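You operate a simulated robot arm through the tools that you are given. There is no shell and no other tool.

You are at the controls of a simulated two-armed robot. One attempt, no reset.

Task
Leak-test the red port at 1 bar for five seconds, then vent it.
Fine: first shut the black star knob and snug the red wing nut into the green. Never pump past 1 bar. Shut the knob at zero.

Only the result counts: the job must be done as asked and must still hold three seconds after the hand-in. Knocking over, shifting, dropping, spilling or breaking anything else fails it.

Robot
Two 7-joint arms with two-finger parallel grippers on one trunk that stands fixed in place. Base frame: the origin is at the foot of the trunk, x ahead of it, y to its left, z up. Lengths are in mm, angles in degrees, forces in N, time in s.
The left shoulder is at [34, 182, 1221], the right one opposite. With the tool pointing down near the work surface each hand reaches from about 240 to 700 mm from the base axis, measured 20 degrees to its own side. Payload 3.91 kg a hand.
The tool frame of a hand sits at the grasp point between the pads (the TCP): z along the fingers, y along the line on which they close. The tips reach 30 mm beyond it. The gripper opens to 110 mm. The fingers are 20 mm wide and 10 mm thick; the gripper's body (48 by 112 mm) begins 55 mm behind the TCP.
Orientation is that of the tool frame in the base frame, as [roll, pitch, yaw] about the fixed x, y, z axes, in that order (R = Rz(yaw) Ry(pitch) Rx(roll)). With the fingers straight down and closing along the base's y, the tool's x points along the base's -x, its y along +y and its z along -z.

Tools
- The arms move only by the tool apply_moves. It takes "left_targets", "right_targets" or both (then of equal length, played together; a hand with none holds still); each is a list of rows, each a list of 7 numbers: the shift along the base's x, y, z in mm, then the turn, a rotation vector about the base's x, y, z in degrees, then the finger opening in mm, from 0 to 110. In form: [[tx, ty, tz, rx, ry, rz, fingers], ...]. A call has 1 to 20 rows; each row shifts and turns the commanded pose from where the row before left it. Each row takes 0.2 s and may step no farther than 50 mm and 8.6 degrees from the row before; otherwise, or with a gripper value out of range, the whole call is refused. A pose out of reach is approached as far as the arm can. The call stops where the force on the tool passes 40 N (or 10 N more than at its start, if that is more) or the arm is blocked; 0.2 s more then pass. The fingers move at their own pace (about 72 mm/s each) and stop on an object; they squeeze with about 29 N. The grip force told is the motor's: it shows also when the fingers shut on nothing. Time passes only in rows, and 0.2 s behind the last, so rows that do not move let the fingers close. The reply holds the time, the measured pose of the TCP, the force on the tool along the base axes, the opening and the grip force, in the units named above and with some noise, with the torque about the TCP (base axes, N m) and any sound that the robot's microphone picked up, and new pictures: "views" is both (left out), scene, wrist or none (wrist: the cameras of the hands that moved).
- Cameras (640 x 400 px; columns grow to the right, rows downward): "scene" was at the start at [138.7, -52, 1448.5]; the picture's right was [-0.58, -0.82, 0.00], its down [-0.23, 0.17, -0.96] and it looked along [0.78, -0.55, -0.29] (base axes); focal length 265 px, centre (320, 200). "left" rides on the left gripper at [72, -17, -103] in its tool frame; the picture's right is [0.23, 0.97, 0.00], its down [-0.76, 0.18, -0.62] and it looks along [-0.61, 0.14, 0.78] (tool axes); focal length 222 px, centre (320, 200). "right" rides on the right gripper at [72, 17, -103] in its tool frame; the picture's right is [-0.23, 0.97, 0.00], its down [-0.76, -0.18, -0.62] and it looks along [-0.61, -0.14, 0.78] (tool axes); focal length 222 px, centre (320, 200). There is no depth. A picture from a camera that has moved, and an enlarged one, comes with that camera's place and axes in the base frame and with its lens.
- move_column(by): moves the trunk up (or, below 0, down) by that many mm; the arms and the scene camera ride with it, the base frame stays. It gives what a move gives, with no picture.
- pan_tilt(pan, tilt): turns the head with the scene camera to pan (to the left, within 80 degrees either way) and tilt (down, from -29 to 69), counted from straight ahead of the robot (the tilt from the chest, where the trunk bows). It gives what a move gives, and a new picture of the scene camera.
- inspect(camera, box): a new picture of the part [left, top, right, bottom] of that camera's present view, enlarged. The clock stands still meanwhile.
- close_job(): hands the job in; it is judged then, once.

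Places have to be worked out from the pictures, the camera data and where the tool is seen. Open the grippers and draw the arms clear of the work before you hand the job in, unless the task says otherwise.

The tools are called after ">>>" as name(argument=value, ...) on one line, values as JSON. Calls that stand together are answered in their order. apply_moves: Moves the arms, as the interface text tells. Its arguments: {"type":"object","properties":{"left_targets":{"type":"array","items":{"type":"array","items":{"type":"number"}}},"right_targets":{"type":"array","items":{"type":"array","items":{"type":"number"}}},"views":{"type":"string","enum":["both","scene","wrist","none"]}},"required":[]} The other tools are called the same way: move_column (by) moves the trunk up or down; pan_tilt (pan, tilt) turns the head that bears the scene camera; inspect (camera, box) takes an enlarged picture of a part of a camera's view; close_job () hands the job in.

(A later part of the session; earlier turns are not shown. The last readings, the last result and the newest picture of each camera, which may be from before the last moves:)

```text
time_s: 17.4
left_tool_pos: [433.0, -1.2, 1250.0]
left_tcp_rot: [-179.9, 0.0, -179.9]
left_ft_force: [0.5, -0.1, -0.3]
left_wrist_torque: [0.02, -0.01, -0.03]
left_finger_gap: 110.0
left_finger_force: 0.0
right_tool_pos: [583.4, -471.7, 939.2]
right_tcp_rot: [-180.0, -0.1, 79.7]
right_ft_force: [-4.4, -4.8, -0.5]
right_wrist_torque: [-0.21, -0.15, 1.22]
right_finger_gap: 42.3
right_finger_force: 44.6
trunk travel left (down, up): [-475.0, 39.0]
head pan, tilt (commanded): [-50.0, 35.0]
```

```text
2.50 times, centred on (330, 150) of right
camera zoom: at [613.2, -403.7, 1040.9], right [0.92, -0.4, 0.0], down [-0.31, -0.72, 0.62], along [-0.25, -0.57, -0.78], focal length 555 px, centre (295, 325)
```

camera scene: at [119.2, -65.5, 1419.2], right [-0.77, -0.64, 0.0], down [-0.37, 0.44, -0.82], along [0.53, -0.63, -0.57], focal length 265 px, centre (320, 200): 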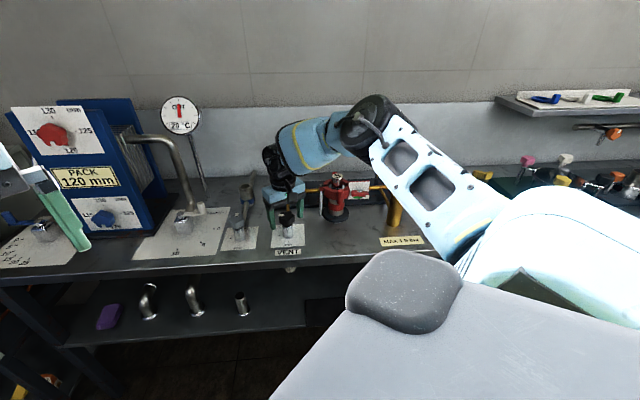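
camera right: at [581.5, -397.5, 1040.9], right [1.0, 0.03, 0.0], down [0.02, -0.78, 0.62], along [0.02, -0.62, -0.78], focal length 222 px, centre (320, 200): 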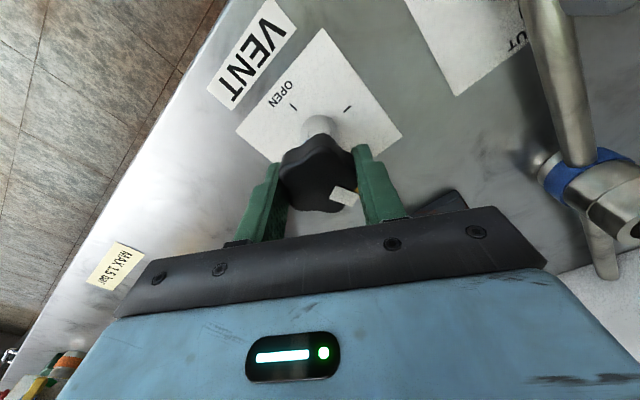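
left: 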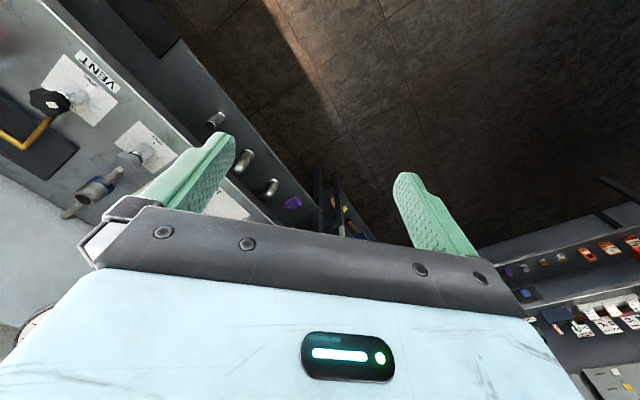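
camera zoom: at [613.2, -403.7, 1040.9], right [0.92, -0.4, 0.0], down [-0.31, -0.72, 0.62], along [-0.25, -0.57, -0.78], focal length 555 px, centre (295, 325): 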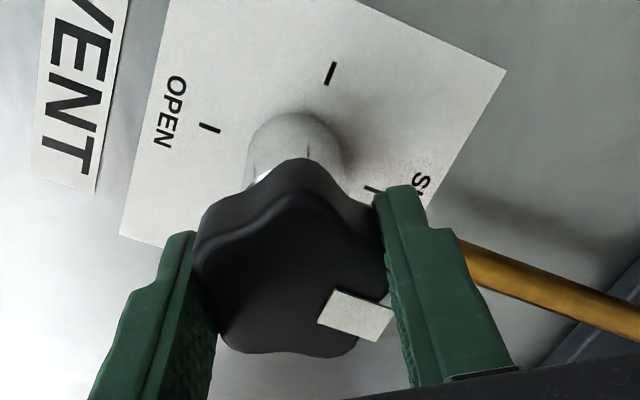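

The z torque rose to 1.2 N·m, so the knob is against its SHUT stop. I release and rise clear, and then go for the wing nut.

>>> apply_moves(right_targets=[[0, 0, 0, 0, 0, 0, 85], [0, 0, 0, 0, 0, 0, 85], [0, 0, 40, 0, 0, 0, 85], [0, 0, 40, 0, 0, 0, 85], [0, 0, 40, 0, 0, 0, 85], [0, 0, 40, 0, 0, 0, 85]], views="both")

>>> inspect(camera="right", box=[240, 50, 400, 150])

```text
time_s: 18.8
left_tool_pos: [431.6, 0.5, 1248.9]
left_tcp_rot: [-179.9, 0.1, -179.9]
left_ft_force: [0.1, -0.8, 0.3]
left_wrist_torque: [0.03, -0.02, 0.01]
left_finger_gap: 110.2
left_finger_force: 0.1
right_tool_pos: [577.9, -473.0, 1101.1]
right_tcp_rot: [179.9, 0.1, 79.5]
right_ft_force: [1.5, -0.3, 0.2]
right_wrist_torque: [0.0, 0.01, 0.01]
right_finger_gap: 85.0
right_finger_force: 0.1
trunk travel left (down, up): [-475.0, 39.0]
head pan, tilt (commanded): [-50.0, 35.0]
camera scene: at [118.3, -65.1, 1419.3], right [-0.77, -0.64, 0.0], down [-0.37, 0.44, -0.82], along [0.53, -0.63, -0.57], focal length 265 px, centre (320, 200)
camera right: at [608.8, -405.7, 1203.0], right [0.92, -0.4, 0.0], down [-0.31, -0.72, 0.62], along [-0.25, -0.57, -0.78], focal length 222 px, centre (320, 200)
```

scene: 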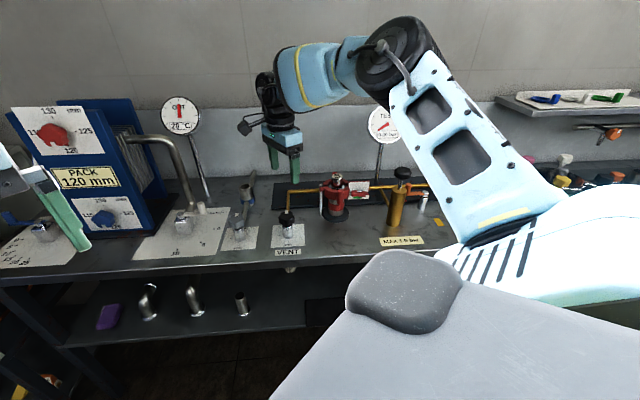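
right: 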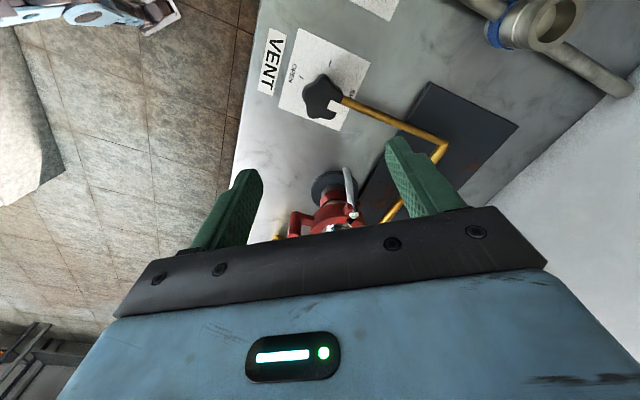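

```text
4.00 times, centred on (320, 100) of right
camera zoom: at [608.8, -405.7, 1203.0], right [0.92, -0.4, 0.0], down [-0.31, -0.72, 0.62], along [-0.25, -0.57, -0.78], focal length 888 px, centre (320, 600)
```

zoom: 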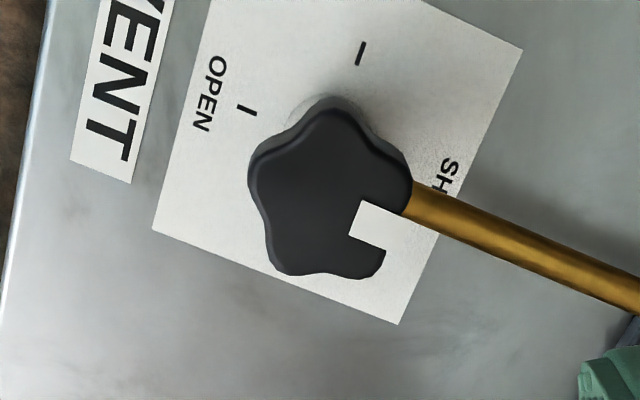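

VENT is confirmed shut. Now I move the right hand back in front of the red port and start tilting it to point horizontally into the bench, with its camera on the left side.

>>> apply_moves(right_targets=[[-26.6, -11.4, 0, 0, 0, -6.9, 85], [-26.6, -11.4, 0, 0, 0, -6.9, 85], [-26.6, -11.4, 0, 0, 0, -6.9, 85], [-26.6, -11.4, 0, 0, 0, -6.9, 85], [-26.6, -11.4, 0, 0, 0, -6.9, 85], [0, 0, 0, -5.79, -5.79, 0, 85], [0, 0, 0, -5.79, -5.79, 0, 85], [0, 0, 0, -5.79, -5.79, 0, 85], [0, 0, 0, -5.79, -5.79, 0, 85], [0, 0, 0, -5.79, -5.79, 0, 85], [0, 0, 0, -5.79, -5.79, 0, 85]], views="both")

```text
time_s: 21.2
left_tool_pos: [433.5, -1.1, 1248.8]
left_tcp_rot: [-180.0, 0.1, -179.9]
left_ft_force: [0.3, 0.3, -0.8]
left_wrist_torque: [-0.02, -0.03, 0.0]
left_finger_gap: 110.0
left_finger_force: 0.1
right_tool_pos: [450.1, -528.6, 1099.2]
right_tcp_rot: [130.8, -0.1, 44.9]
right_ft_force: [1.0, -0.2, 0.3]
right_wrist_torque: [0.02, -0.05, 0.0]
right_finger_gap: 84.9
right_finger_force: 0.2
trunk travel left (down, up): [-475.0, 39.0]
head pan, tilt (commanded): [-50.0, 35.0]
camera scene: at [119.1, -66.3, 1419.1], right [-0.77, -0.64, 0.0], down [-0.37, 0.44, -0.82], along [0.53, -0.63, -0.57], focal length 265 px, centre (320, 200)
camera right: at [454.1, -430.7, 1179.1], right [0.29, -0.61, 0.74], down [-0.95, -0.12, 0.27], along [-0.08, -0.78, -0.62], focal length 222 px, centre (320, 200)
```

scene: 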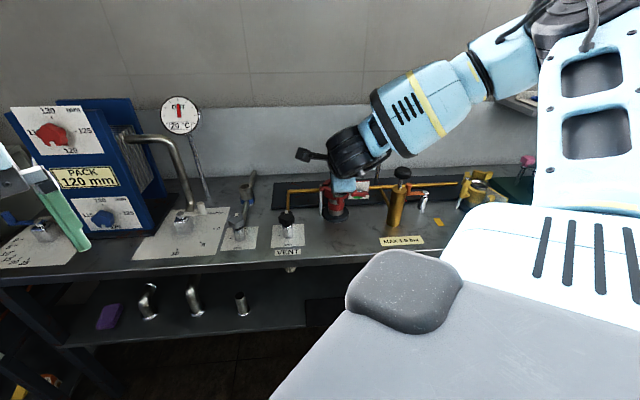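
right: 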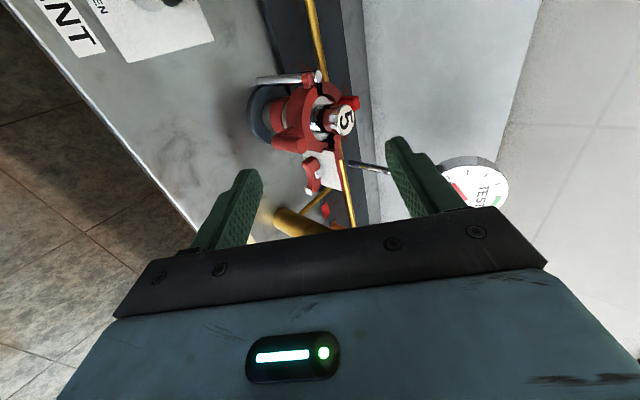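

The tilt goes well. I enlarge the red clamp and wing nut in the wrist view before finishing the rotation.

>>> inspect(camera="right", box=[280, 130, 380, 210])

>>> inspect(camera="right", box=[420, 140, 520, 220])

```text
5.00 times, centred on (330, 170) of right
camera zoom: at [454.1, -430.7, 1179.1], right [0.29, -0.61, 0.74], down [-0.95, -0.12, 0.27], along [-0.08, -0.78, -0.62], focal length 1111 px, centre (270, 350)
```

zoom: 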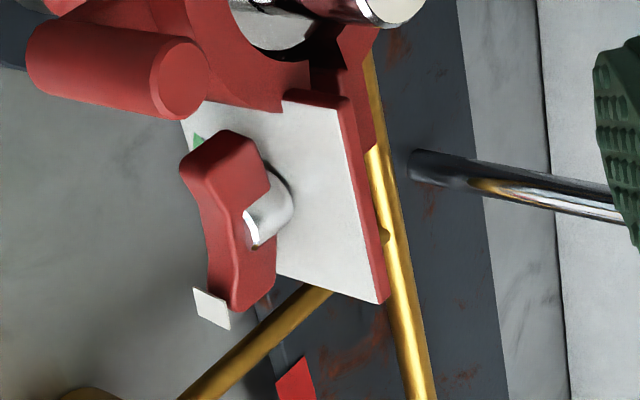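

```text
5.00 times, centred on (470, 180) of right
camera zoom: at [454.1, -430.7, 1179.1], right [0.29, -0.61, 0.74], down [-0.95, -0.12, 0.27], along [-0.08, -0.78, -0.62], focal length 1111 px, centre (-430, 300)
```

zoom: 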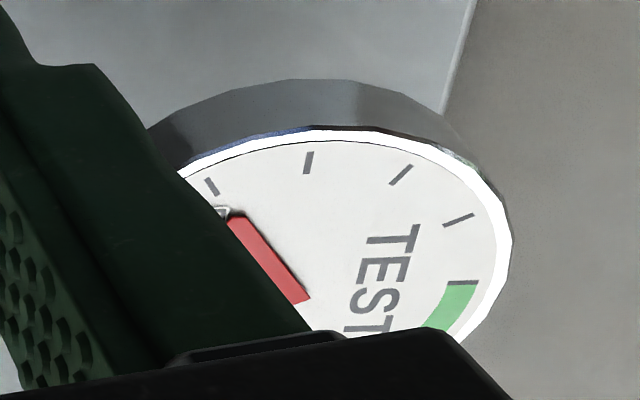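

The wing is a roughly 50 mm bar with a white flag on its right tip, on a bolt through a white dial plate. I finish the tilt to horizontal, then descend to its height, staying in front of the port.

>>> apply_moves(right_targets=[[0, 0, 0, -5.79, -5.79, 0, 85], [0, 0, 0, -5.79, -5.79, 0, 85], [0, 0, 0, -5.79, -5.79, 0, 85], [0, 0, 0, -5.79, -5.79, 0, 85], [0, 0, 0, -5.79, -5.79, 0, 85], [0, 0, -35, 0, 0, 0, 85], [0, 0, -35, 0, 0, 0, 85], [0, 0, -35, 0, 0, 0, 85], [0, 0, -35, 0, 0, 0, 85]], views="both")

```text
time_s: 23.2
left_tool_pos: [434.0, 0.2, 1247.6]
left_tcp_rot: [-179.9, 0.0, -179.8]
left_ft_force: [0.5, 0.6, 0.2]
left_wrist_torque: [-0.01, 0.05, 0.01]
left_finger_gap: 110.0
left_finger_force: 0.1
right_tool_pos: [453.9, -517.2, 964.3]
right_tcp_rot: [98.2, 0.2, 43.3]
right_ft_force: [0.1, 0.6, 0.3]
right_wrist_torque: [0.0, 0.01, 0.01]
right_finger_gap: 85.2
right_finger_force: 0.1
right hand out of reach, approached as far as the arm can: row 5, 6, 7, 8, 9
trunk travel left (down, up): [-475.0, 39.0]
head pan, tilt (commanded): [-50.0, 35.0]
camera scene: at [120.2, -65.7, 1419.0], right [-0.77, -0.64, 0.0], down [-0.37, 0.44, -0.82], along [0.53, -0.63, -0.57], focal length 265 px, centre (320, 200)
camera right: at [438.4, -395.5, 994.3], right [-0.07, -0.25, 0.96], down [-0.99, -0.06, -0.08], along [0.08, -0.97, -0.25], focal length 222 px, centre (320, 200)
```

scene: 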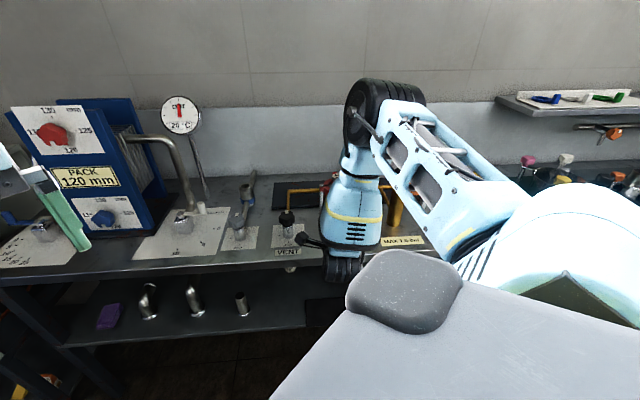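
right: 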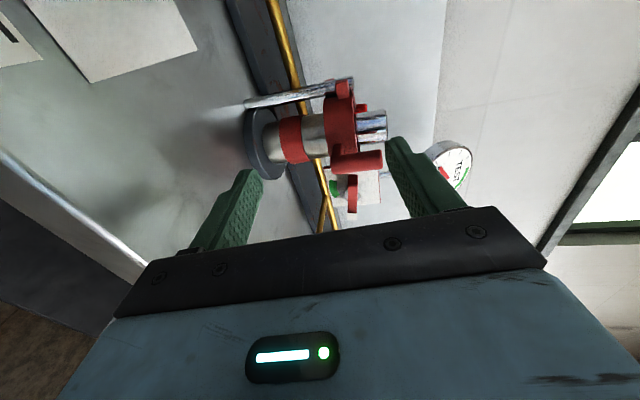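

The arm can't bend the wrist fully horizontal at this trunk height. I raise the hand 200 mm first, then lower the trunk 200 mm so the forearm comes in flatter.

>>> apply_moves(right_targets=[[0, 0, 40, 0, 0, 0, 85], [0, 0, 40, 0, 0, 0, 85], [0, 0, 40, 0, 0, 0, 85], [0, 0, 40, 0, 0, 0, 85], [0, 0, 40, 0, 0, 0, 85]], views="none")

>>> move_column(by=-200)

```text
time_s: 24.4
left_tool_pos: [431.4, 0.8, 1249.1]
left_tcp_rot: [179.9, 0.1, -180.0]
left_ft_force: [-0.4, -0.5, 0.3]
left_wrist_torque: [-0.03, -0.01, 0.02]
left_finger_gap: 110.1
left_finger_force: 0.0
right_tool_pos: [450.7, -517.0, 1166.1]
right_tcp_rot: [98.2, -0.1, 44.4]
right_ft_force: [-0.3, 0.9, -0.4]
right_wrist_torque: [0.01, 0.03, 0.01]
right_finger_gap: 84.9
right_finger_force: 0.1
trunk travel left (down, up): [-475.0, 39.0]
head pan, tilt (commanded): [-50.0, 35.0]
```

```text
time_s: 26.6
left_tool_pos: [432.1, 1.3, 1049.1]
left_tcp_rot: [-179.9, 0.1, -179.9]
left_ft_force: [0.2, 0.0, -0.1]
left_wrist_torque: [-0.01, 0.0, 0.01]
left_finger_gap: 110.2
left_finger_force: 0.0
right_tool_pos: [454.3, -517.5, 963.7]
right_tcp_rot: [98.1, 0.1, 44.3]
right_ft_force: [-0.2, 0.1, 0.0]
right_wrist_torque: [0.0, 0.01, -0.01]
right_finger_gap: 84.7
right_finger_force: 0.1
trunk travel left (down, up): [-275.0, 239.0]
head pan, tilt (commanded): [-50.0, 35.0]
```

The commanded pose was evidently clipped at 8° short of horizontal. With the trunk lower, I try the remaining tilt now.

>>> apply_moves(right_targets=[[0, 0, 0, -2.9, -2.9, 0.3, 85], [0, 0, 0, -2.9, -2.9, 0.3, 85], [0, 0, 0, 0, 0, 0, 85]], views="both")

```text
time_s: 27.4
left_tool_pos: [432.3, 0.2, 1049.6]
left_tcp_rot: [-180.0, -0.1, -179.9]
left_ft_force: [-0.1, -0.5, 0.5]
left_wrist_torque: [0.04, 0.0, 0.01]
left_finger_gap: 110.2
left_finger_force: 0.1
right_tool_pos: [454.5, -516.0, 963.4]
right_tcp_rot: [96.2, 0.0, 44.1]
right_ft_force: [-0.6, 0.2, -0.2]
right_wrist_torque: [-0.02, 0.0, 0.01]
right_finger_gap: 84.9
right_finger_force: 0.0
right hand out of reach, approached as far as the arm can: row 2
trunk travel left (down, up): [-275.0, 239.0]
head pan, tilt (commanded): [-50.0, 35.0]
camera scene: at [210.0, -65.5, 1198.0], right [-0.77, -0.64, 0.0], down [-0.37, 0.44, -0.82], along [0.53, -0.63, -0.57], focal length 265 px, centre (320, 200)
camera right: at [435.6, -393.8, 990.7], right [-0.09, -0.23, 0.97], down [-0.99, -0.07, -0.11], along [0.09, -0.97, -0.22], focal length 222 px, centre (320, 200)
```

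scene: 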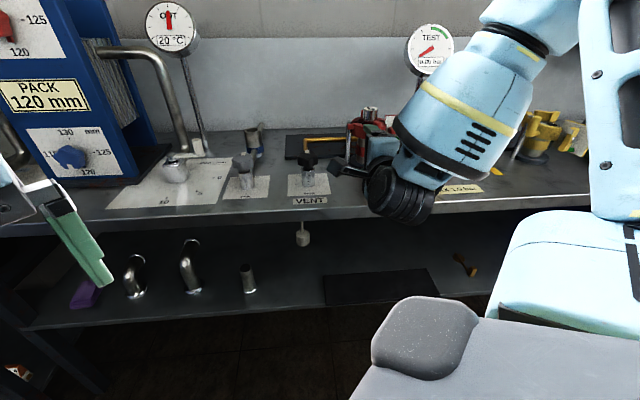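
right: 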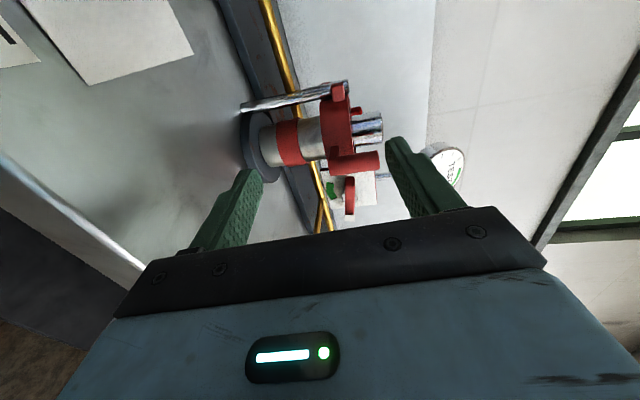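

The tilt is now 6° short of horizontal, and the reach should ease further in toward the bench. I enlarge the nut from this nearly level view to refine its position.

>>> inspect(camera="right", box=[300, 130, 400, 230])

>>> inspect(camera="scene", box=[330, 90, 440, 170])

```text
4.00 times, centred on (350, 180) of right
camera zoom: at [435.6, -393.8, 990.7], right [-0.09, -0.23, 0.97], down [-0.99, -0.07, -0.11], along [0.09, -0.97, -0.22], focal length 888 px, centre (200, 280)
```

zoom: 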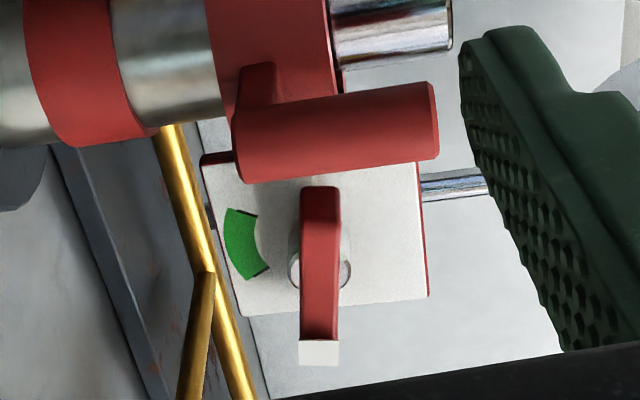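

```text
5.00 times, centred on (385, 130) of scene
camera zoom: at [210.0, -65.5, 1198.0], right [-0.77, -0.64, 0.0], down [-0.37, 0.44, -0.82], along [0.53, -0.63, -0.57], focal length 1323 px, centre (-5, 550)
```

zoom: 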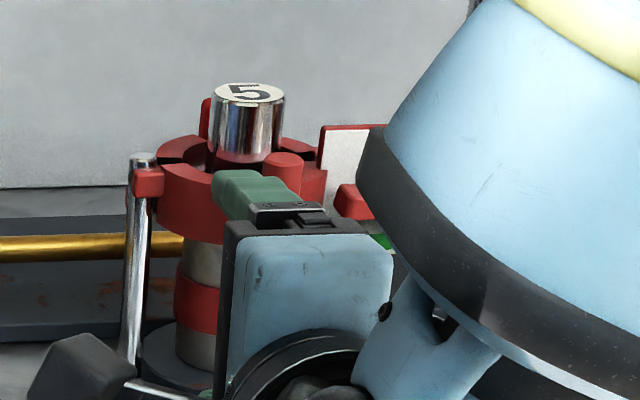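

Refined from three views: nut hub ≈(461,-667,966), with its plate about 14 mm behind. The flag points right and about 9° below level, and the green arc is centred straight below it, so about 80° clockwise is needed. I move in front of the nut and try to level the tool.

>>> apply_moves(right_targets=[[-12, -23.9, 0.6, 0, 0, 0.3, 85], [-12, -23.9, 0.6, 0, 0, 0.3, 85], [-12, -23.9, 0.6, 0, 0, 0.3, 85], [-12, -23.9, 0.6, 0, 0, 0, 85], [0, 0, 0, -1.5, -1.5, 0, 85], [0, 0, 0, -1.5, -1.5, 0, 85], [0, 0, 0, -1.4, -1.4, 0, 85]], views="both")

```text
time_s: 29.0
left_tool_pos: [431.6, -0.5, 1048.8]
left_tcp_rot: [-180.0, 0.1, -179.9]
left_ft_force: [-0.9, -0.4, 0.0]
left_wrist_torque: [0.0, 0.02, -0.01]
left_finger_gap: 110.2
left_finger_force: 0.0
right_tool_pos: [453.3, -514.7, 964.6]
right_tcp_rot: [94.3, 0.1, 43.6]
right_ft_force: [0.3, 0.8, 0.5]
right_wrist_torque: [0.0, 0.01, -0.01]
right_finger_gap: 85.2
right_finger_force: 0.1
right hand out of reach, approached as far as the arm can: row 1, 2, 3, 4, 6
trunk travel left (down, up): [-275.0, 239.0]
head pan, tilt (commanded): [-50.0, 35.0]
camera scene: at [210.2, -65.5, 1198.0], right [-0.77, -0.64, 0.0], down [-0.37, 0.44, -0.82], along [0.53, -0.63, -0.57], focal length 265 px, centre (320, 200)
camera right: at [436.2, -391.0, 988.4], right [-0.11, -0.21, 0.97], down [-0.99, -0.07, -0.13], along [0.09, -0.98, -0.2], focal length 222 px, centre (320, 200)
```

scene: 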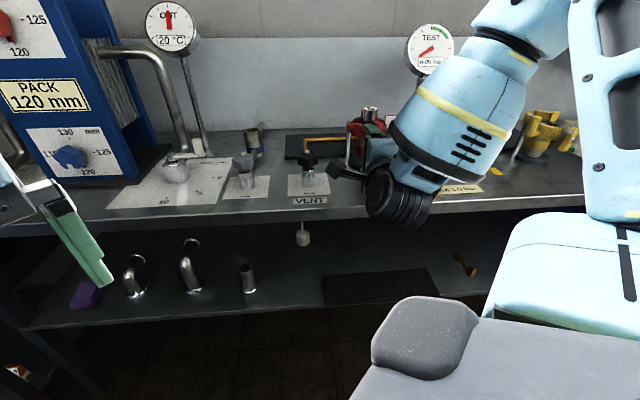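
right: 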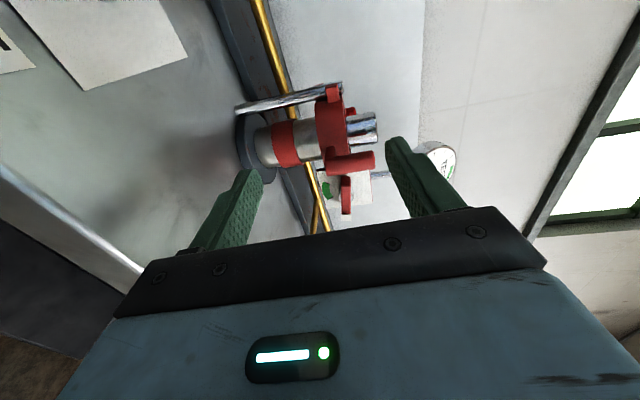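

Moving sideways at this tilt is out of reach because the wrist bend is at its limit. I raise the hand again with a little less tilt and lower the trunk another 200 mm, so the forearm lies flatter.

>>> apply_moves(right_targets=[[0, 0, 40, 3.5, 3.5, 0, 85], [0, 0, 40, 3.5, 3.5, 0, 85], [0, 0, 40, 0, 0, 0, 85], [0, 0, 40, 0, 0, 0, 85], [0, 0, 40, 0, 0, 0, 85]], views="none")

>>> move_column(by=-180)

>>> apply_moves(right_targets=[[0, 0, 0, -3, -3, 0, 85], [0, 0, 0, -3, -3, 0, 85], [0, 0, 0, -3, -3, 0, 85]], views="both")

```text
time_s: 30.2
left_tool_pos: [432.5, -1.0, 1049.7]
left_tcp_rot: [-180.0, 0.1, -179.9]
left_ft_force: [-1.0, 0.1, -1.1]
left_wrist_torque: [0.02, -0.02, 0.02]
left_finger_gap: 110.2
left_finger_force: 0.0
right_tool_pos: [455.1, -510.6, 1164.0]
right_tcp_rot: [104.1, 0.3, 44.1]
right_ft_force: [0.7, -0.8, -0.2]
right_wrist_torque: [0.03, 0.01, 0.0]
right_finger_gap: 85.0
right_finger_force: 0.1
trunk travel left (down, up): [-275.0, 239.0]
head pan, tilt (commanded): [-50.0, 35.0]
```

```text
time_s: 32.2
left_tool_pos: [446.1, 3.8, 866.4]
left_tcp_rot: [-179.5, -2.1, -176.9]
left_ft_force: [0.2, -0.4, -0.4]
left_wrist_torque: [0.06, 0.01, 0.0]
left_finger_gap: 110.0
left_finger_force: 0.1
right_tool_pos: [453.6, -515.1, 983.7]
right_tcp_rot: [104.1, 0.2, 44.1]
right_ft_force: [0.5, -1.0, 0.0]
right_wrist_torque: [0.04, 0.0, 0.02]
right_finger_gap: 84.9
right_finger_force: 0.1
trunk travel left (down, up): [-95.0, 419.0]
head pan, tilt (commanded): [-50.0, 35.0]
```

```text
time_s: 33.0
left_tool_pos: [446.4, 4.3, 865.4]
left_tcp_rot: [-179.6, -2.1, -177.0]
left_ft_force: [0.3, -0.8, 0.8]
left_wrist_torque: [0.01, 0.0, 0.0]
left_finger_gap: 110.0
left_finger_force: 0.0
right_tool_pos: [455.1, -514.2, 983.6]
right_tcp_rot: [91.3, 0.0, 44.2]
right_ft_force: [-0.6, -0.2, -0.2]
right_wrist_torque: [0.01, 0.02, 0.03]
right_finger_gap: 85.1
right_finger_force: 0.1
trunk travel left (down, up): [-95.0, 419.0]
head pan, tilt (commanded): [-50.0, 35.0]
camera scene: at [281.2, -66.2, 1001.4], right [-0.75, -0.66, 0.0], down [-0.33, 0.38, -0.87], along [0.57, -0.65, -0.5], focal length 265 px, centre (320, 200)
camera right: at [435.2, -390.9, 1002.3], right [-0.15, -0.17, 0.97], down [-0.98, -0.08, -0.16], along [0.11, -0.98, -0.16], focal length 222 px, centre (320, 200)
```

scene: 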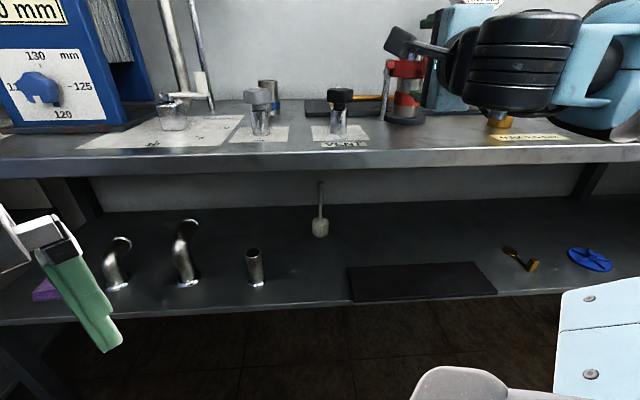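
right: 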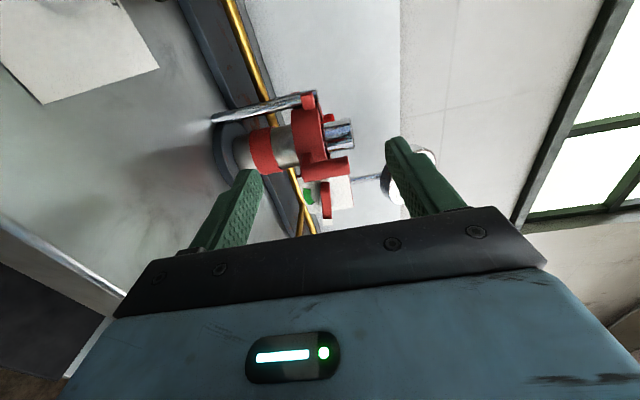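

The tool is now practically level. I move it in front of the nut at n≈720 and tilt the head up to keep the work in view.

>>> apply_moves(right_targets=[[-12.1, -24.4, -4.4, 0, 0, 0.2, 85], [-12.1, -24.4, -4.4, 0, 0, 0.2, 85], [-12.1, -24.4, -4.4, 0, 0, 0.2, 85], [-12.1, -24.4, -4.4, 0, 0, 0.2, 85]], views="wrist")

>>> pan_tilt(pan=-50, tilt=12)

```text
time_s: 34.0
left_tool_pos: [444.4, 3.3, 866.2]
left_tcp_rot: [-179.6, -2.0, -177.0]
left_ft_force: [-0.1, 0.2, -0.4]
left_wrist_torque: [-0.03, 0.0, 0.03]
left_finger_gap: 110.1
left_finger_force: 0.1
right_tool_pos: [405.2, -613.4, 966.0]
right_tcp_rot: [91.4, 0.0, 45.0]
right_ft_force: [0.4, 0.2, 0.1]
right_wrist_torque: [0.0, -0.04, 0.0]
right_finger_gap: 85.2
right_finger_force: 0.1
trunk travel left (down, up): [-95.0, 419.0]
head pan, tilt (commanded): [-50.0, 35.0]
camera right: at [383.8, -489.9, 984.9], right [-0.14, -0.18, 0.97], down [-0.98, -0.09, -0.16], along [0.12, -0.98, -0.16], focal length 222 px, centre (320, 200)
```

right: 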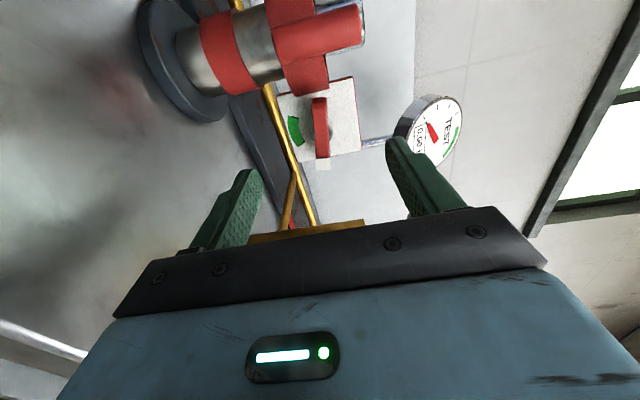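

```text
time_s: 34.9
left_tool_pos: [430.4, -1.9, 869.7]
left_tcp_rot: [-179.9, 0.3, 179.8]
left_ft_force: [-0.2, -0.6, 0.7]
left_wrist_torque: [0.0, 0.01, -0.02]
left_finger_gap: 110.0
left_finger_force: 0.0
right_tool_pos: [404.8, -613.0, 966.9]
right_tcp_rot: [91.3, 0.0, 44.9]
right_ft_force: [0.0, 0.0, 0.0]
right_wrist_torque: [0.01, 0.0, 0.0]
right_finger_gap: 85.3
right_finger_force: 0.1
trunk travel left (down, up): [-95.0, 419.0]
head pan, tilt (commanded): [-50.0, 12.0]
camera scene: at [282.0, -69.1, 1030.4], right [-0.76, -0.65, 0.0], down [-0.14, 0.16, -0.98], along [0.63, -0.74, -0.21], focal length 265 px, centre (320, 200)
```

scene: 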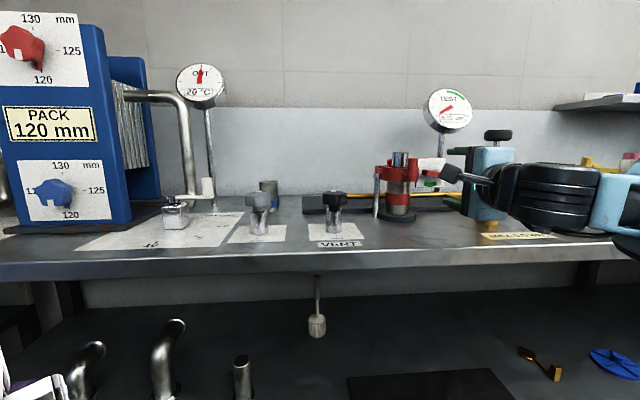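

The hand is in position and level. I enlarge the wrist view to refine the nut's place and angle relative to the tool.

>>> inspect(camera="right", box=[270, 75, 370, 175])

>>> inspect(camera="scene", box=[360, 130, 480, 230])

```text
4.00 times, centred on (320, 125) of right
camera zoom: at [383.9, -489.6, 985.4], right [-0.14, -0.18, 0.97], down [-0.98, -0.09, -0.16], along [0.12, -0.98, -0.16], focal length 888 px, centre (320, 500)
```

zoom: 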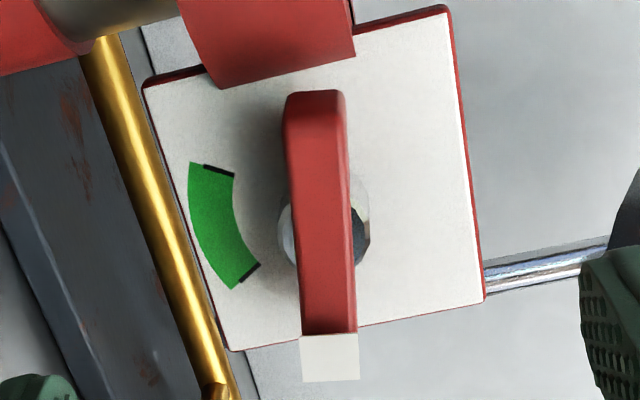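

```text
4.00 times, centred on (420, 180) of scene
camera zoom: at [282.0, -69.1, 1030.4], right [-0.76, -0.65, 0.0], down [-0.14, 0.16, -0.98], along [0.63, -0.74, -0.21], focal length 1059 px, centre (-80, 280)
```

zoom: 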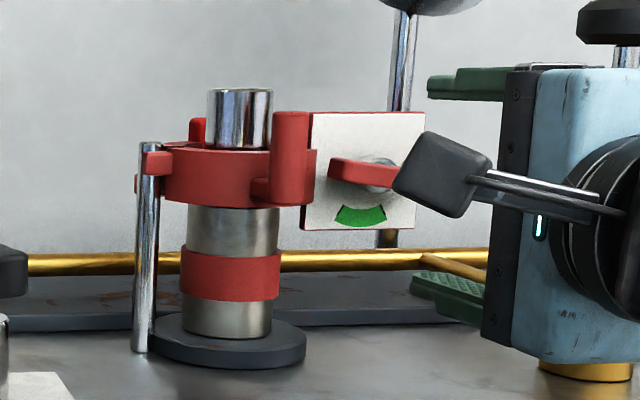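

The nut hub front is at ≈(462,-664,966), with the bar about 10° below level, and the TCP is 5 mm too far right. I roll the tool 22° clockwise so the pads also bear on the wings, set a 40 mm gap, shift left, and advance most of the way.

>>> apply_moves(right_targets=[[1.1, 1.1, -0.2, 4.9, -5.5, 0, 40], [1.1, 1.1, -0.2, 4.9, -5.5, 0, 40], [1.2, 1.2, -0.2, 4.9, -5.5, 0, 40], [9.9, -9.9, 0, 0, 0, 0, 40], [9.9, -9.9, 0, 0, 0, 0, 40], [9.9, -9.9, 0, 0, 0, 0, 40]], views="both")

>>> inspect(camera="right", box=[240, 80, 400, 220])

```text
time_s: 36.2
left_tool_pos: [433.1, 0.9, 869.8]
left_tcp_rot: [180.0, 0.0, -180.0]
left_ft_force: [0.8, 1.2, 0.3]
left_wrist_torque: [0.01, 0.02, -0.02]
left_finger_gap: 110.1
left_finger_force: 0.1
right_tool_pos: [436.7, -639.2, 966.4]
right_tcp_rot: [90.1, -22.0, 45.1]
right_ft_force: [-0.1, 0.1, -0.7]
right_wrist_torque: [0.01, -0.01, -0.02]
right_finger_gap: 40.2
right_finger_force: 0.1
trunk travel left (down, up): [-95.0, 419.0]
head pan, tilt (commanded): [-50.0, 12.0]
camera scene: at [281.7, -69.5, 1030.3], right [-0.77, -0.64, 0.0], down [-0.13, 0.16, -0.98], along [0.63, -0.75, -0.21], focal length 265 px, centre (320, 200)
camera right: at [407.5, -524.0, 1009.2], right [-0.41, -0.41, 0.82], down [-0.89, -0.01, -0.45], along [0.19, -0.91, -0.36], focal length 222 px, centre (320, 200)
```

scene: 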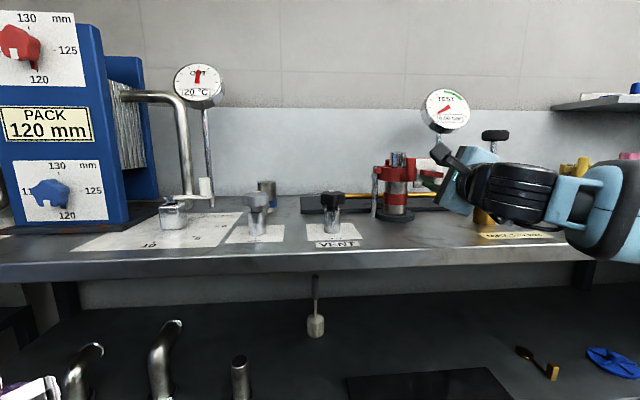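
right: 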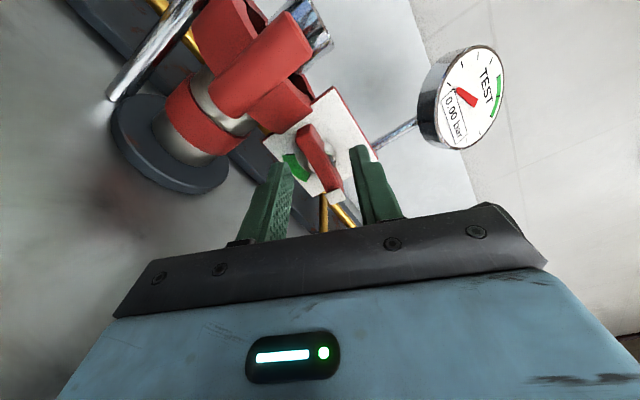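

```text
2.86 times, centred on (320, 150) of right
camera zoom: at [407.5, -524.0, 1009.2], right [-0.41, -0.41, 0.82], down [-0.89, -0.01, -0.45], along [0.19, -0.91, -0.36], focal length 635 px, centre (320, 343)
```

zoom: 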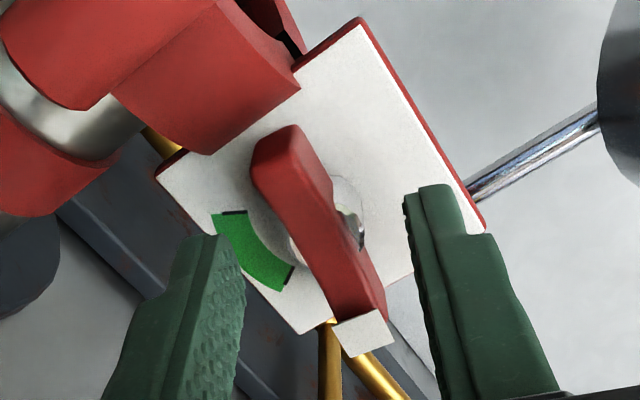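

The nut hub sits centred between the pads, and the gauge is also readable in the wrist view. I advance the last 15 mm and close on the wing.

>>> apply_moves(right_targets=[[5.5, -5.5, 0, 0, 0, 0, 40], [5.2, -5.2, 0, 0, 0, 0, 40], [0, 0, 0, 0, 0, 0, 5], [0, 0, 0, 0, 0, 0, 5], [0, 0, 0, 0, 0, 0, 5]], views="wrist")

>>> inspect(camera="right", box=[240, 80, 400, 220])

```text
time_s: 37.5
left_tool_pos: [431.5, 0.3, 868.0]
left_tcp_rot: [-179.8, -0.1, -179.9]
left_ft_force: [-0.3, 0.2, -0.2]
left_wrist_torque: [0.01, -0.01, -0.02]
left_finger_gap: 110.2
left_finger_force: 0.0
right_tool_pos: [448.5, -650.4, 967.0]
right_tcp_rot: [89.9, -21.9, 45.2]
right_ft_force: [4.0, -3.3, 7.4]
right_wrist_torque: [-0.01, 0.01, -0.47]
right_finger_gap: 11.5
right_finger_force: 44.6
trunk travel left (down, up): [-95.0, 419.0]
head pan, tilt (commanded): [-50.0, 12.0]
camera right: at [418.9, -535.0, 1009.5], right [-0.41, -0.41, 0.82], down [-0.89, -0.01, -0.45], along [0.19, -0.91, -0.36], focal length 222 px, centre (320, 200)
```

right: 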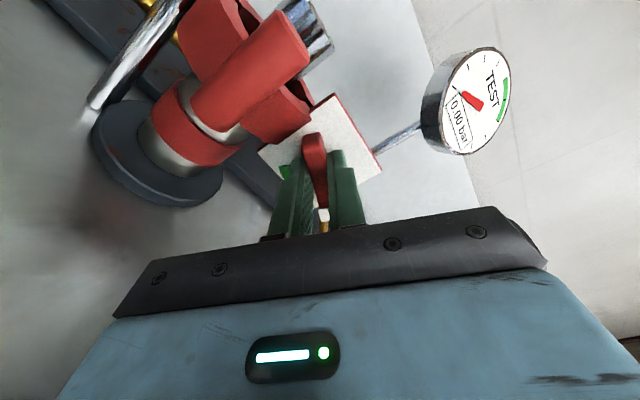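

```text
2.86 times, centred on (320, 150) of right
camera zoom: at [418.9, -535.0, 1009.5], right [-0.41, -0.41, 0.82], down [-0.89, -0.01, -0.45], along [0.19, -0.91, -0.36], focal length 635 px, centre (320, 343)
```

zoom: 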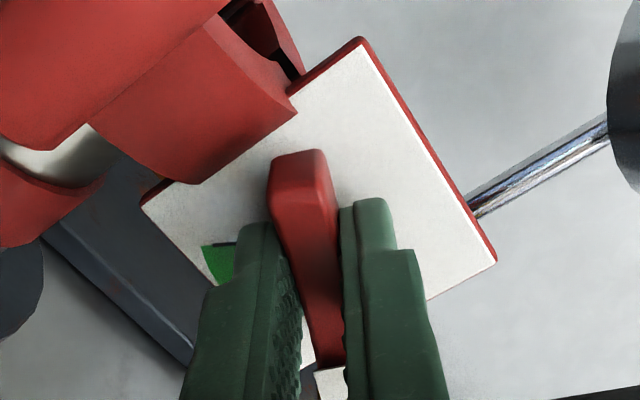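

The pads hold the bar itself at an 11.5 mm gap. I relieve the small upward load and turn it clockwise about 37° about the nut axis, checking forces.

>>> apply_moves(right_targets=[[0, 0, 1, 0, 0, 0, 5], [0, 0, 0, 5.3, -5.3, 0, 5], [0, 0, 0, 5.3, -5.3, 0, 5], [0, 0, 0, 5.3, -5.3, 0, 5], [0, 0, 0, 5.3, -5.3, 0, 5], [0, 0, 0, 5.3, -5.3, 0, 5]], views="wrist")

>>> inspect(camera="right", box=[240, 80, 400, 220])

>>> inspect(camera="scene", box=[370, 130, 490, 230])

```text
time_s: 38.9
left_tool_pos: [431.5, -0.6, 870.2]
left_tcp_rot: [-180.0, 0.1, -179.8]
left_ft_force: [-0.5, -0.1, -0.1]
left_wrist_torque: [0.0, -0.03, -0.01]
left_finger_gap: 110.0
left_finger_force: 0.0
right_tool_pos: [446.7, -649.6, 968.7]
right_tcp_rot: [89.4, -59.7, 45.4]
right_ft_force: [-1.7, -12.8, 20.5]
right_wrist_torque: [0.32, 0.39, -1.02]
right_finger_gap: 11.4
right_finger_force: 45.0
trunk travel left (down, up): [-95.0, 419.0]
head pan, tilt (commanded): [-50.0, 12.0]
camera right: at [390.1, -562.3, 1039.0], right [-0.68, -0.67, 0.29], down [-0.6, 0.28, -0.75], along [0.42, -0.69, -0.59], focal length 222 px, centre (320, 200)
```

right: 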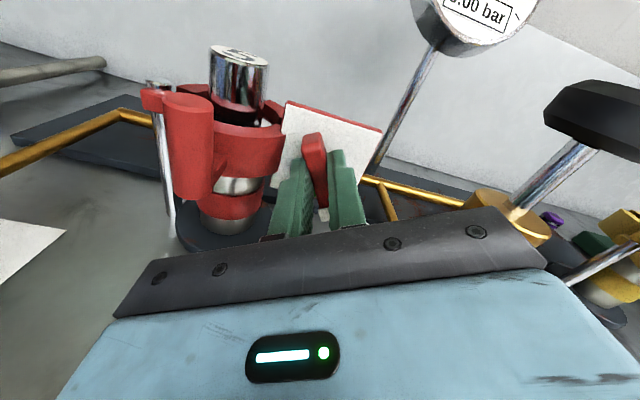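

```text
2.86 times, centred on (320, 150) of right
camera zoom: at [390.1, -562.3, 1039.0], right [-0.68, -0.67, 0.29], down [-0.6, 0.28, -0.75], along [0.42, -0.69, -0.59], focal length 635 px, centre (320, 343)
```

zoom: 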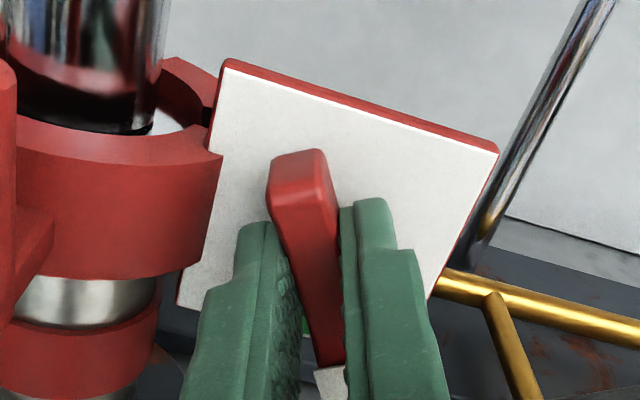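

```text
4.00 times, centred on (430, 180) of scene
camera zoom: at [280.6, -69.3, 1030.8], right [-0.77, -0.64, 0.0], down [-0.13, 0.16, -0.98], along [0.63, -0.75, -0.21], focal length 1059 px, centre (-120, 280)
```

zoom: 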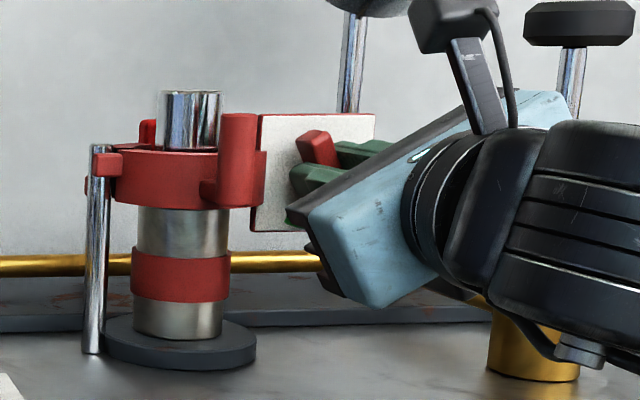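

The bar follows the pads at about 60°. I shift to relieve the 20 N upward and 10 N sideways load, then turn another 22°.

>>> apply_moves(right_targets=[[-1, -1, 2.5, 0, 0, 0, 5], [0.2, -0.2, 0.5, 0, 0, 0, 5], [0, 0, 0, 5.3, -5.3, 0, 5], [0, 0, 0, 5.3, -5.3, 0, 5], [0, 0, 0, 5.3, -5.3, 0, 5]], views="wrist")

>>> inspect(camera="right", box=[240, 80, 400, 220])

>>> inspect(camera="scene", box=[370, 130, 490, 230])

```text
time_s: 40.0
left_tool_pos: [431.8, -0.0, 869.4]
left_tcp_rot: [179.9, 0.2, -179.9]
left_ft_force: [0.0, -0.1, 0.0]
left_wrist_torque: [0.02, 0.02, 0.0]
left_finger_gap: 110.1
left_finger_force: 0.1
right_tool_pos: [447.8, -652.6, 969.7]
right_tcp_rot: [89.7, -82.2, 45.2]
right_ft_force: [-13.5, -9.0, 3.8]
right_wrist_torque: [0.86, 0.98, -0.58]
right_finger_gap: 11.3
right_finger_force: 45.4
trunk travel left (down, up): [-95.0, 419.0]
head pan, tilt (commanded): [-50.0, 12.0]
camera right: at [369.4, -585.0, 1043.1], right [-0.7, -0.7, -0.09], down [-0.39, 0.49, -0.78], along [0.59, -0.51, -0.62], focal length 222 px, centre (320, 200)
```

right: 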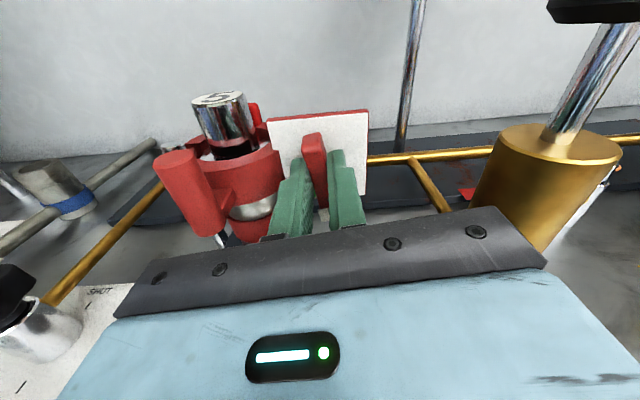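

```text
2.86 times, centred on (320, 150) of right
camera zoom: at [369.4, -585.0, 1043.1], right [-0.7, -0.7, -0.09], down [-0.39, 0.49, -0.78], along [0.59, -0.51, -0.62], focal length 635 px, centre (320, 343)
```

zoom: 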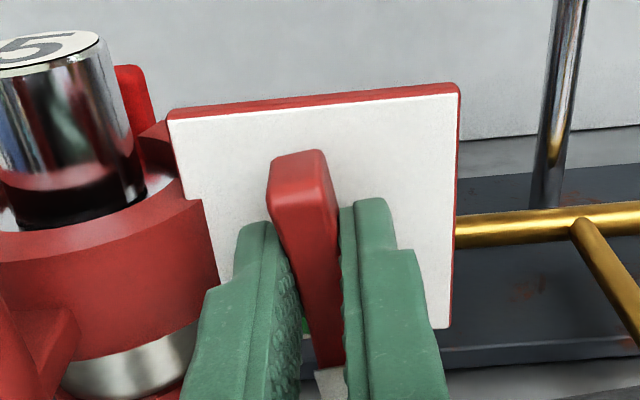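

```text
4.00 times, centred on (430, 180) of scene
camera zoom: at [280.2, -70.2, 1030.8], right [-0.77, -0.64, 0.0], down [-0.13, 0.16, -0.98], along [0.63, -0.75, -0.21], focal length 1059 px, centre (-120, 280)
```

zoom: 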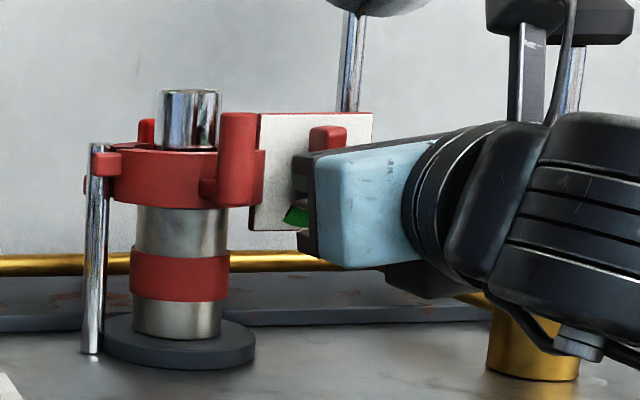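

The roll is 82° and the bar is nearly vertical with the flag down. I relieve the side load, turn the last 6°, open to 40 mm, and back straight out to inspect.

>>> apply_moves(right_targets=[[-1.8, -1.8, 0, 0, 0, 0, 5], [0, 0, 0, 4.3, -4.3, 0, 5], [0, 0, 0, 0, 0, 0, 5]], views="none")

>>> apply_moves(right_targets=[[0, 0, 0, 0, 0, 0, 40], [0, 0, 0, 0, 0, 0, 40], [-9.9, 9.9, 0, 0, 0, 0, 40], [-9.9, 9.9, 0, 0, 0, 0, 40], [-9.9, 9.9, 0, 0, 0, 0, 40], [-9.9, 9.9, 0, 0, 0, 0, 40], [-9.9, 9.9, 0, 0, 0, 0, 40]], views="both")

>>> inspect(camera="right", box=[250, 50, 390, 190])

```text
time_s: 40.9
left_tool_pos: [432.1, 0.4, 868.3]
left_tcp_rot: [-179.9, 0.2, -179.8]
left_ft_force: [0.1, -1.0, -0.2]
left_wrist_torque: [0.05, -0.02, -0.03]
left_finger_gap: 109.8
left_finger_force: 0.1
right_tool_pos: [448.8, -652.9, 970.0]
right_tcp_rot: [87.1, -88.2, 48.0]
right_ft_force: [-7.8, -4.6, 0.1]
right_wrist_torque: [0.23, 0.27, -0.27]
right_finger_gap: 11.6
right_finger_force: 45.0
trunk travel left (down, up): [-95.0, 419.0]
head pan, tilt (commanded): [-50.0, 12.0]
```

```text
time_s: 42.5
left_tool_pos: [432.7, 0.3, 869.7]
left_tcp_rot: [180.0, -0.1, -179.9]
left_ft_force: [0.9, -0.2, -0.6]
left_wrist_torque: [0.0, 0.01, 0.01]
left_finger_gap: 110.0
left_finger_force: 0.1
right_tool_pos: [397.0, -603.7, 969.1]
right_tcp_rot: [88.1, -88.1, 47.2]
right_ft_force: [-0.3, 0.3, 0.4]
right_wrist_torque: [-0.03, 0.0, 0.0]
right_finger_gap: 40.0
right_finger_force: 0.1
trunk travel left (down, up): [-95.0, 419.0]
head pan, tilt (commanded): [-50.0, 12.0]
camera scene: at [281.6, -69.4, 1030.4], right [-0.77, -0.64, 0.0], down [-0.13, 0.16, -0.98], along [0.63, -0.75, -0.21], focal length 265 px, centre (320, 200)
camera right: at [314.4, -541.9, 1041.2], right [-0.69, -0.7, -0.19], down [-0.33, 0.55, -0.77], along [0.64, -0.47, -0.61], focal length 222 px, centre (320, 200)
```

scene: 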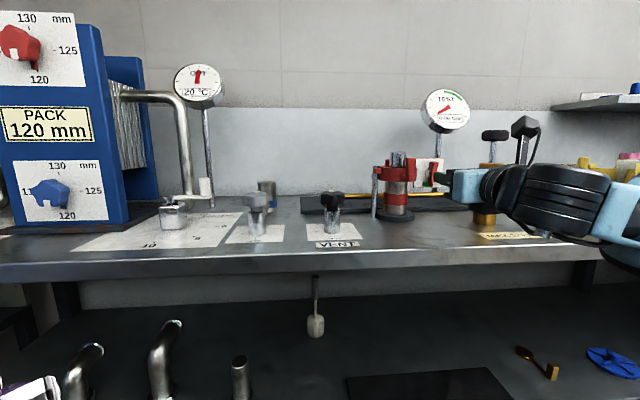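
right: 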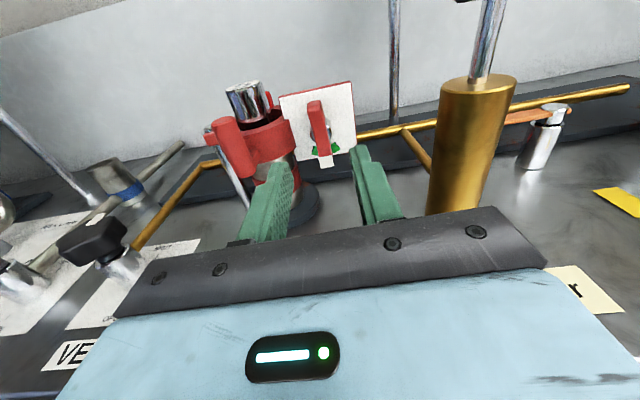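

```text
2.86 times, centred on (320, 120) of right
camera zoom: at [314.4, -541.9, 1041.2], right [-0.69, -0.7, -0.19], down [-0.33, 0.55, -0.77], along [0.64, -0.47, -0.61], focal length 635 px, centre (320, 429)
```

zoom: 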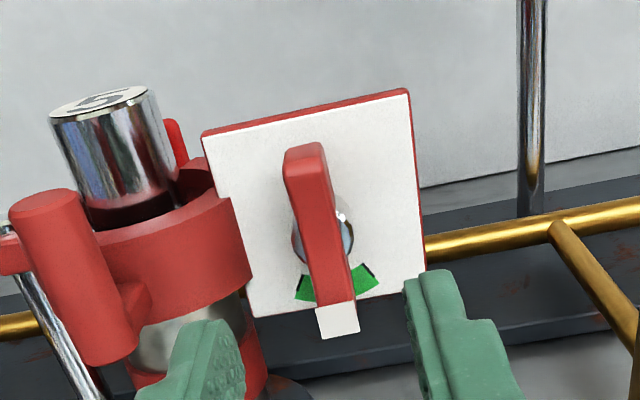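

The white flag now points straight down in the middle of the green arc. Next is the pump, with the hand level and the camera on top, which suits gripping the pump knob from the front. I enlarge the scene to locate the knob and read the gauge.

>>> inspect(camera="scene", box=[430, 110, 550, 210])

>>> inspect(camera="scene", box=[415, 80, 479, 140])

>>> inspect(camera="right", box=[400, 0, 640, 220])

```text
4.00 times, centred on (490, 160) of scene
camera zoom: at [281.6, -69.4, 1030.4], right [-0.77, -0.64, 0.0], down [-0.13, 0.16, -0.98], along [0.63, -0.75, -0.21], focal length 1059 px, centre (-360, 360)
```

zoom: 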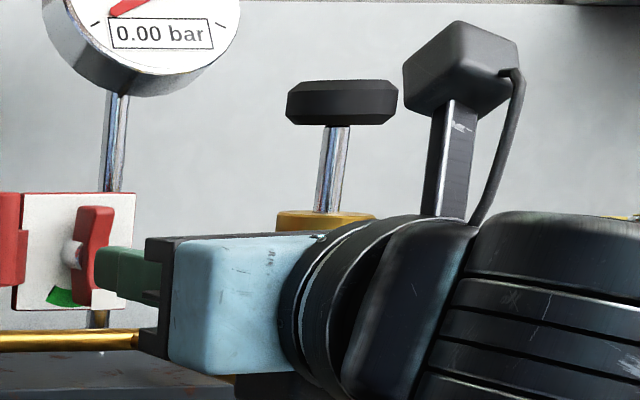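

```text
6.67 times, centred on (447, 110) of scene
camera zoom: at [281.6, -69.4, 1030.4], right [-0.77, -0.64, 0.0], down [-0.13, 0.16, -0.98], along [0.63, -0.75, -0.21], focal length 1765 px, centre (-527, 800)
```

zoom: 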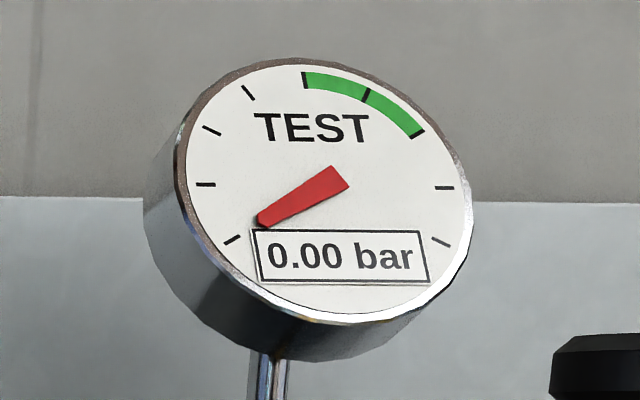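

```text
1.82 times, centred on (520, 110) of right
camera zoom: at [314.4, -541.9, 1041.2], right [-0.69, -0.7, -0.19], down [-0.33, 0.55, -0.77], along [0.64, -0.47, -0.61], focal length 404 px, centre (-44, 364)
```

zoom: 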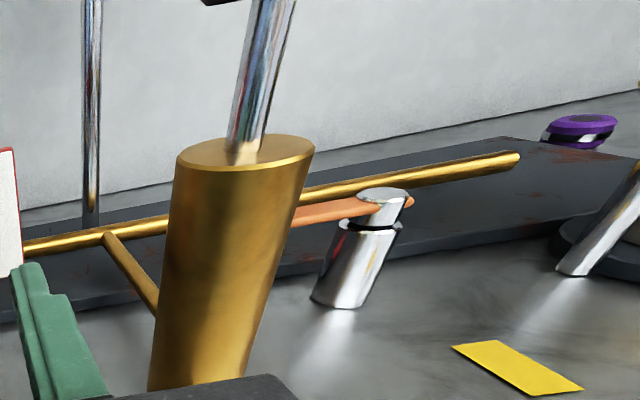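

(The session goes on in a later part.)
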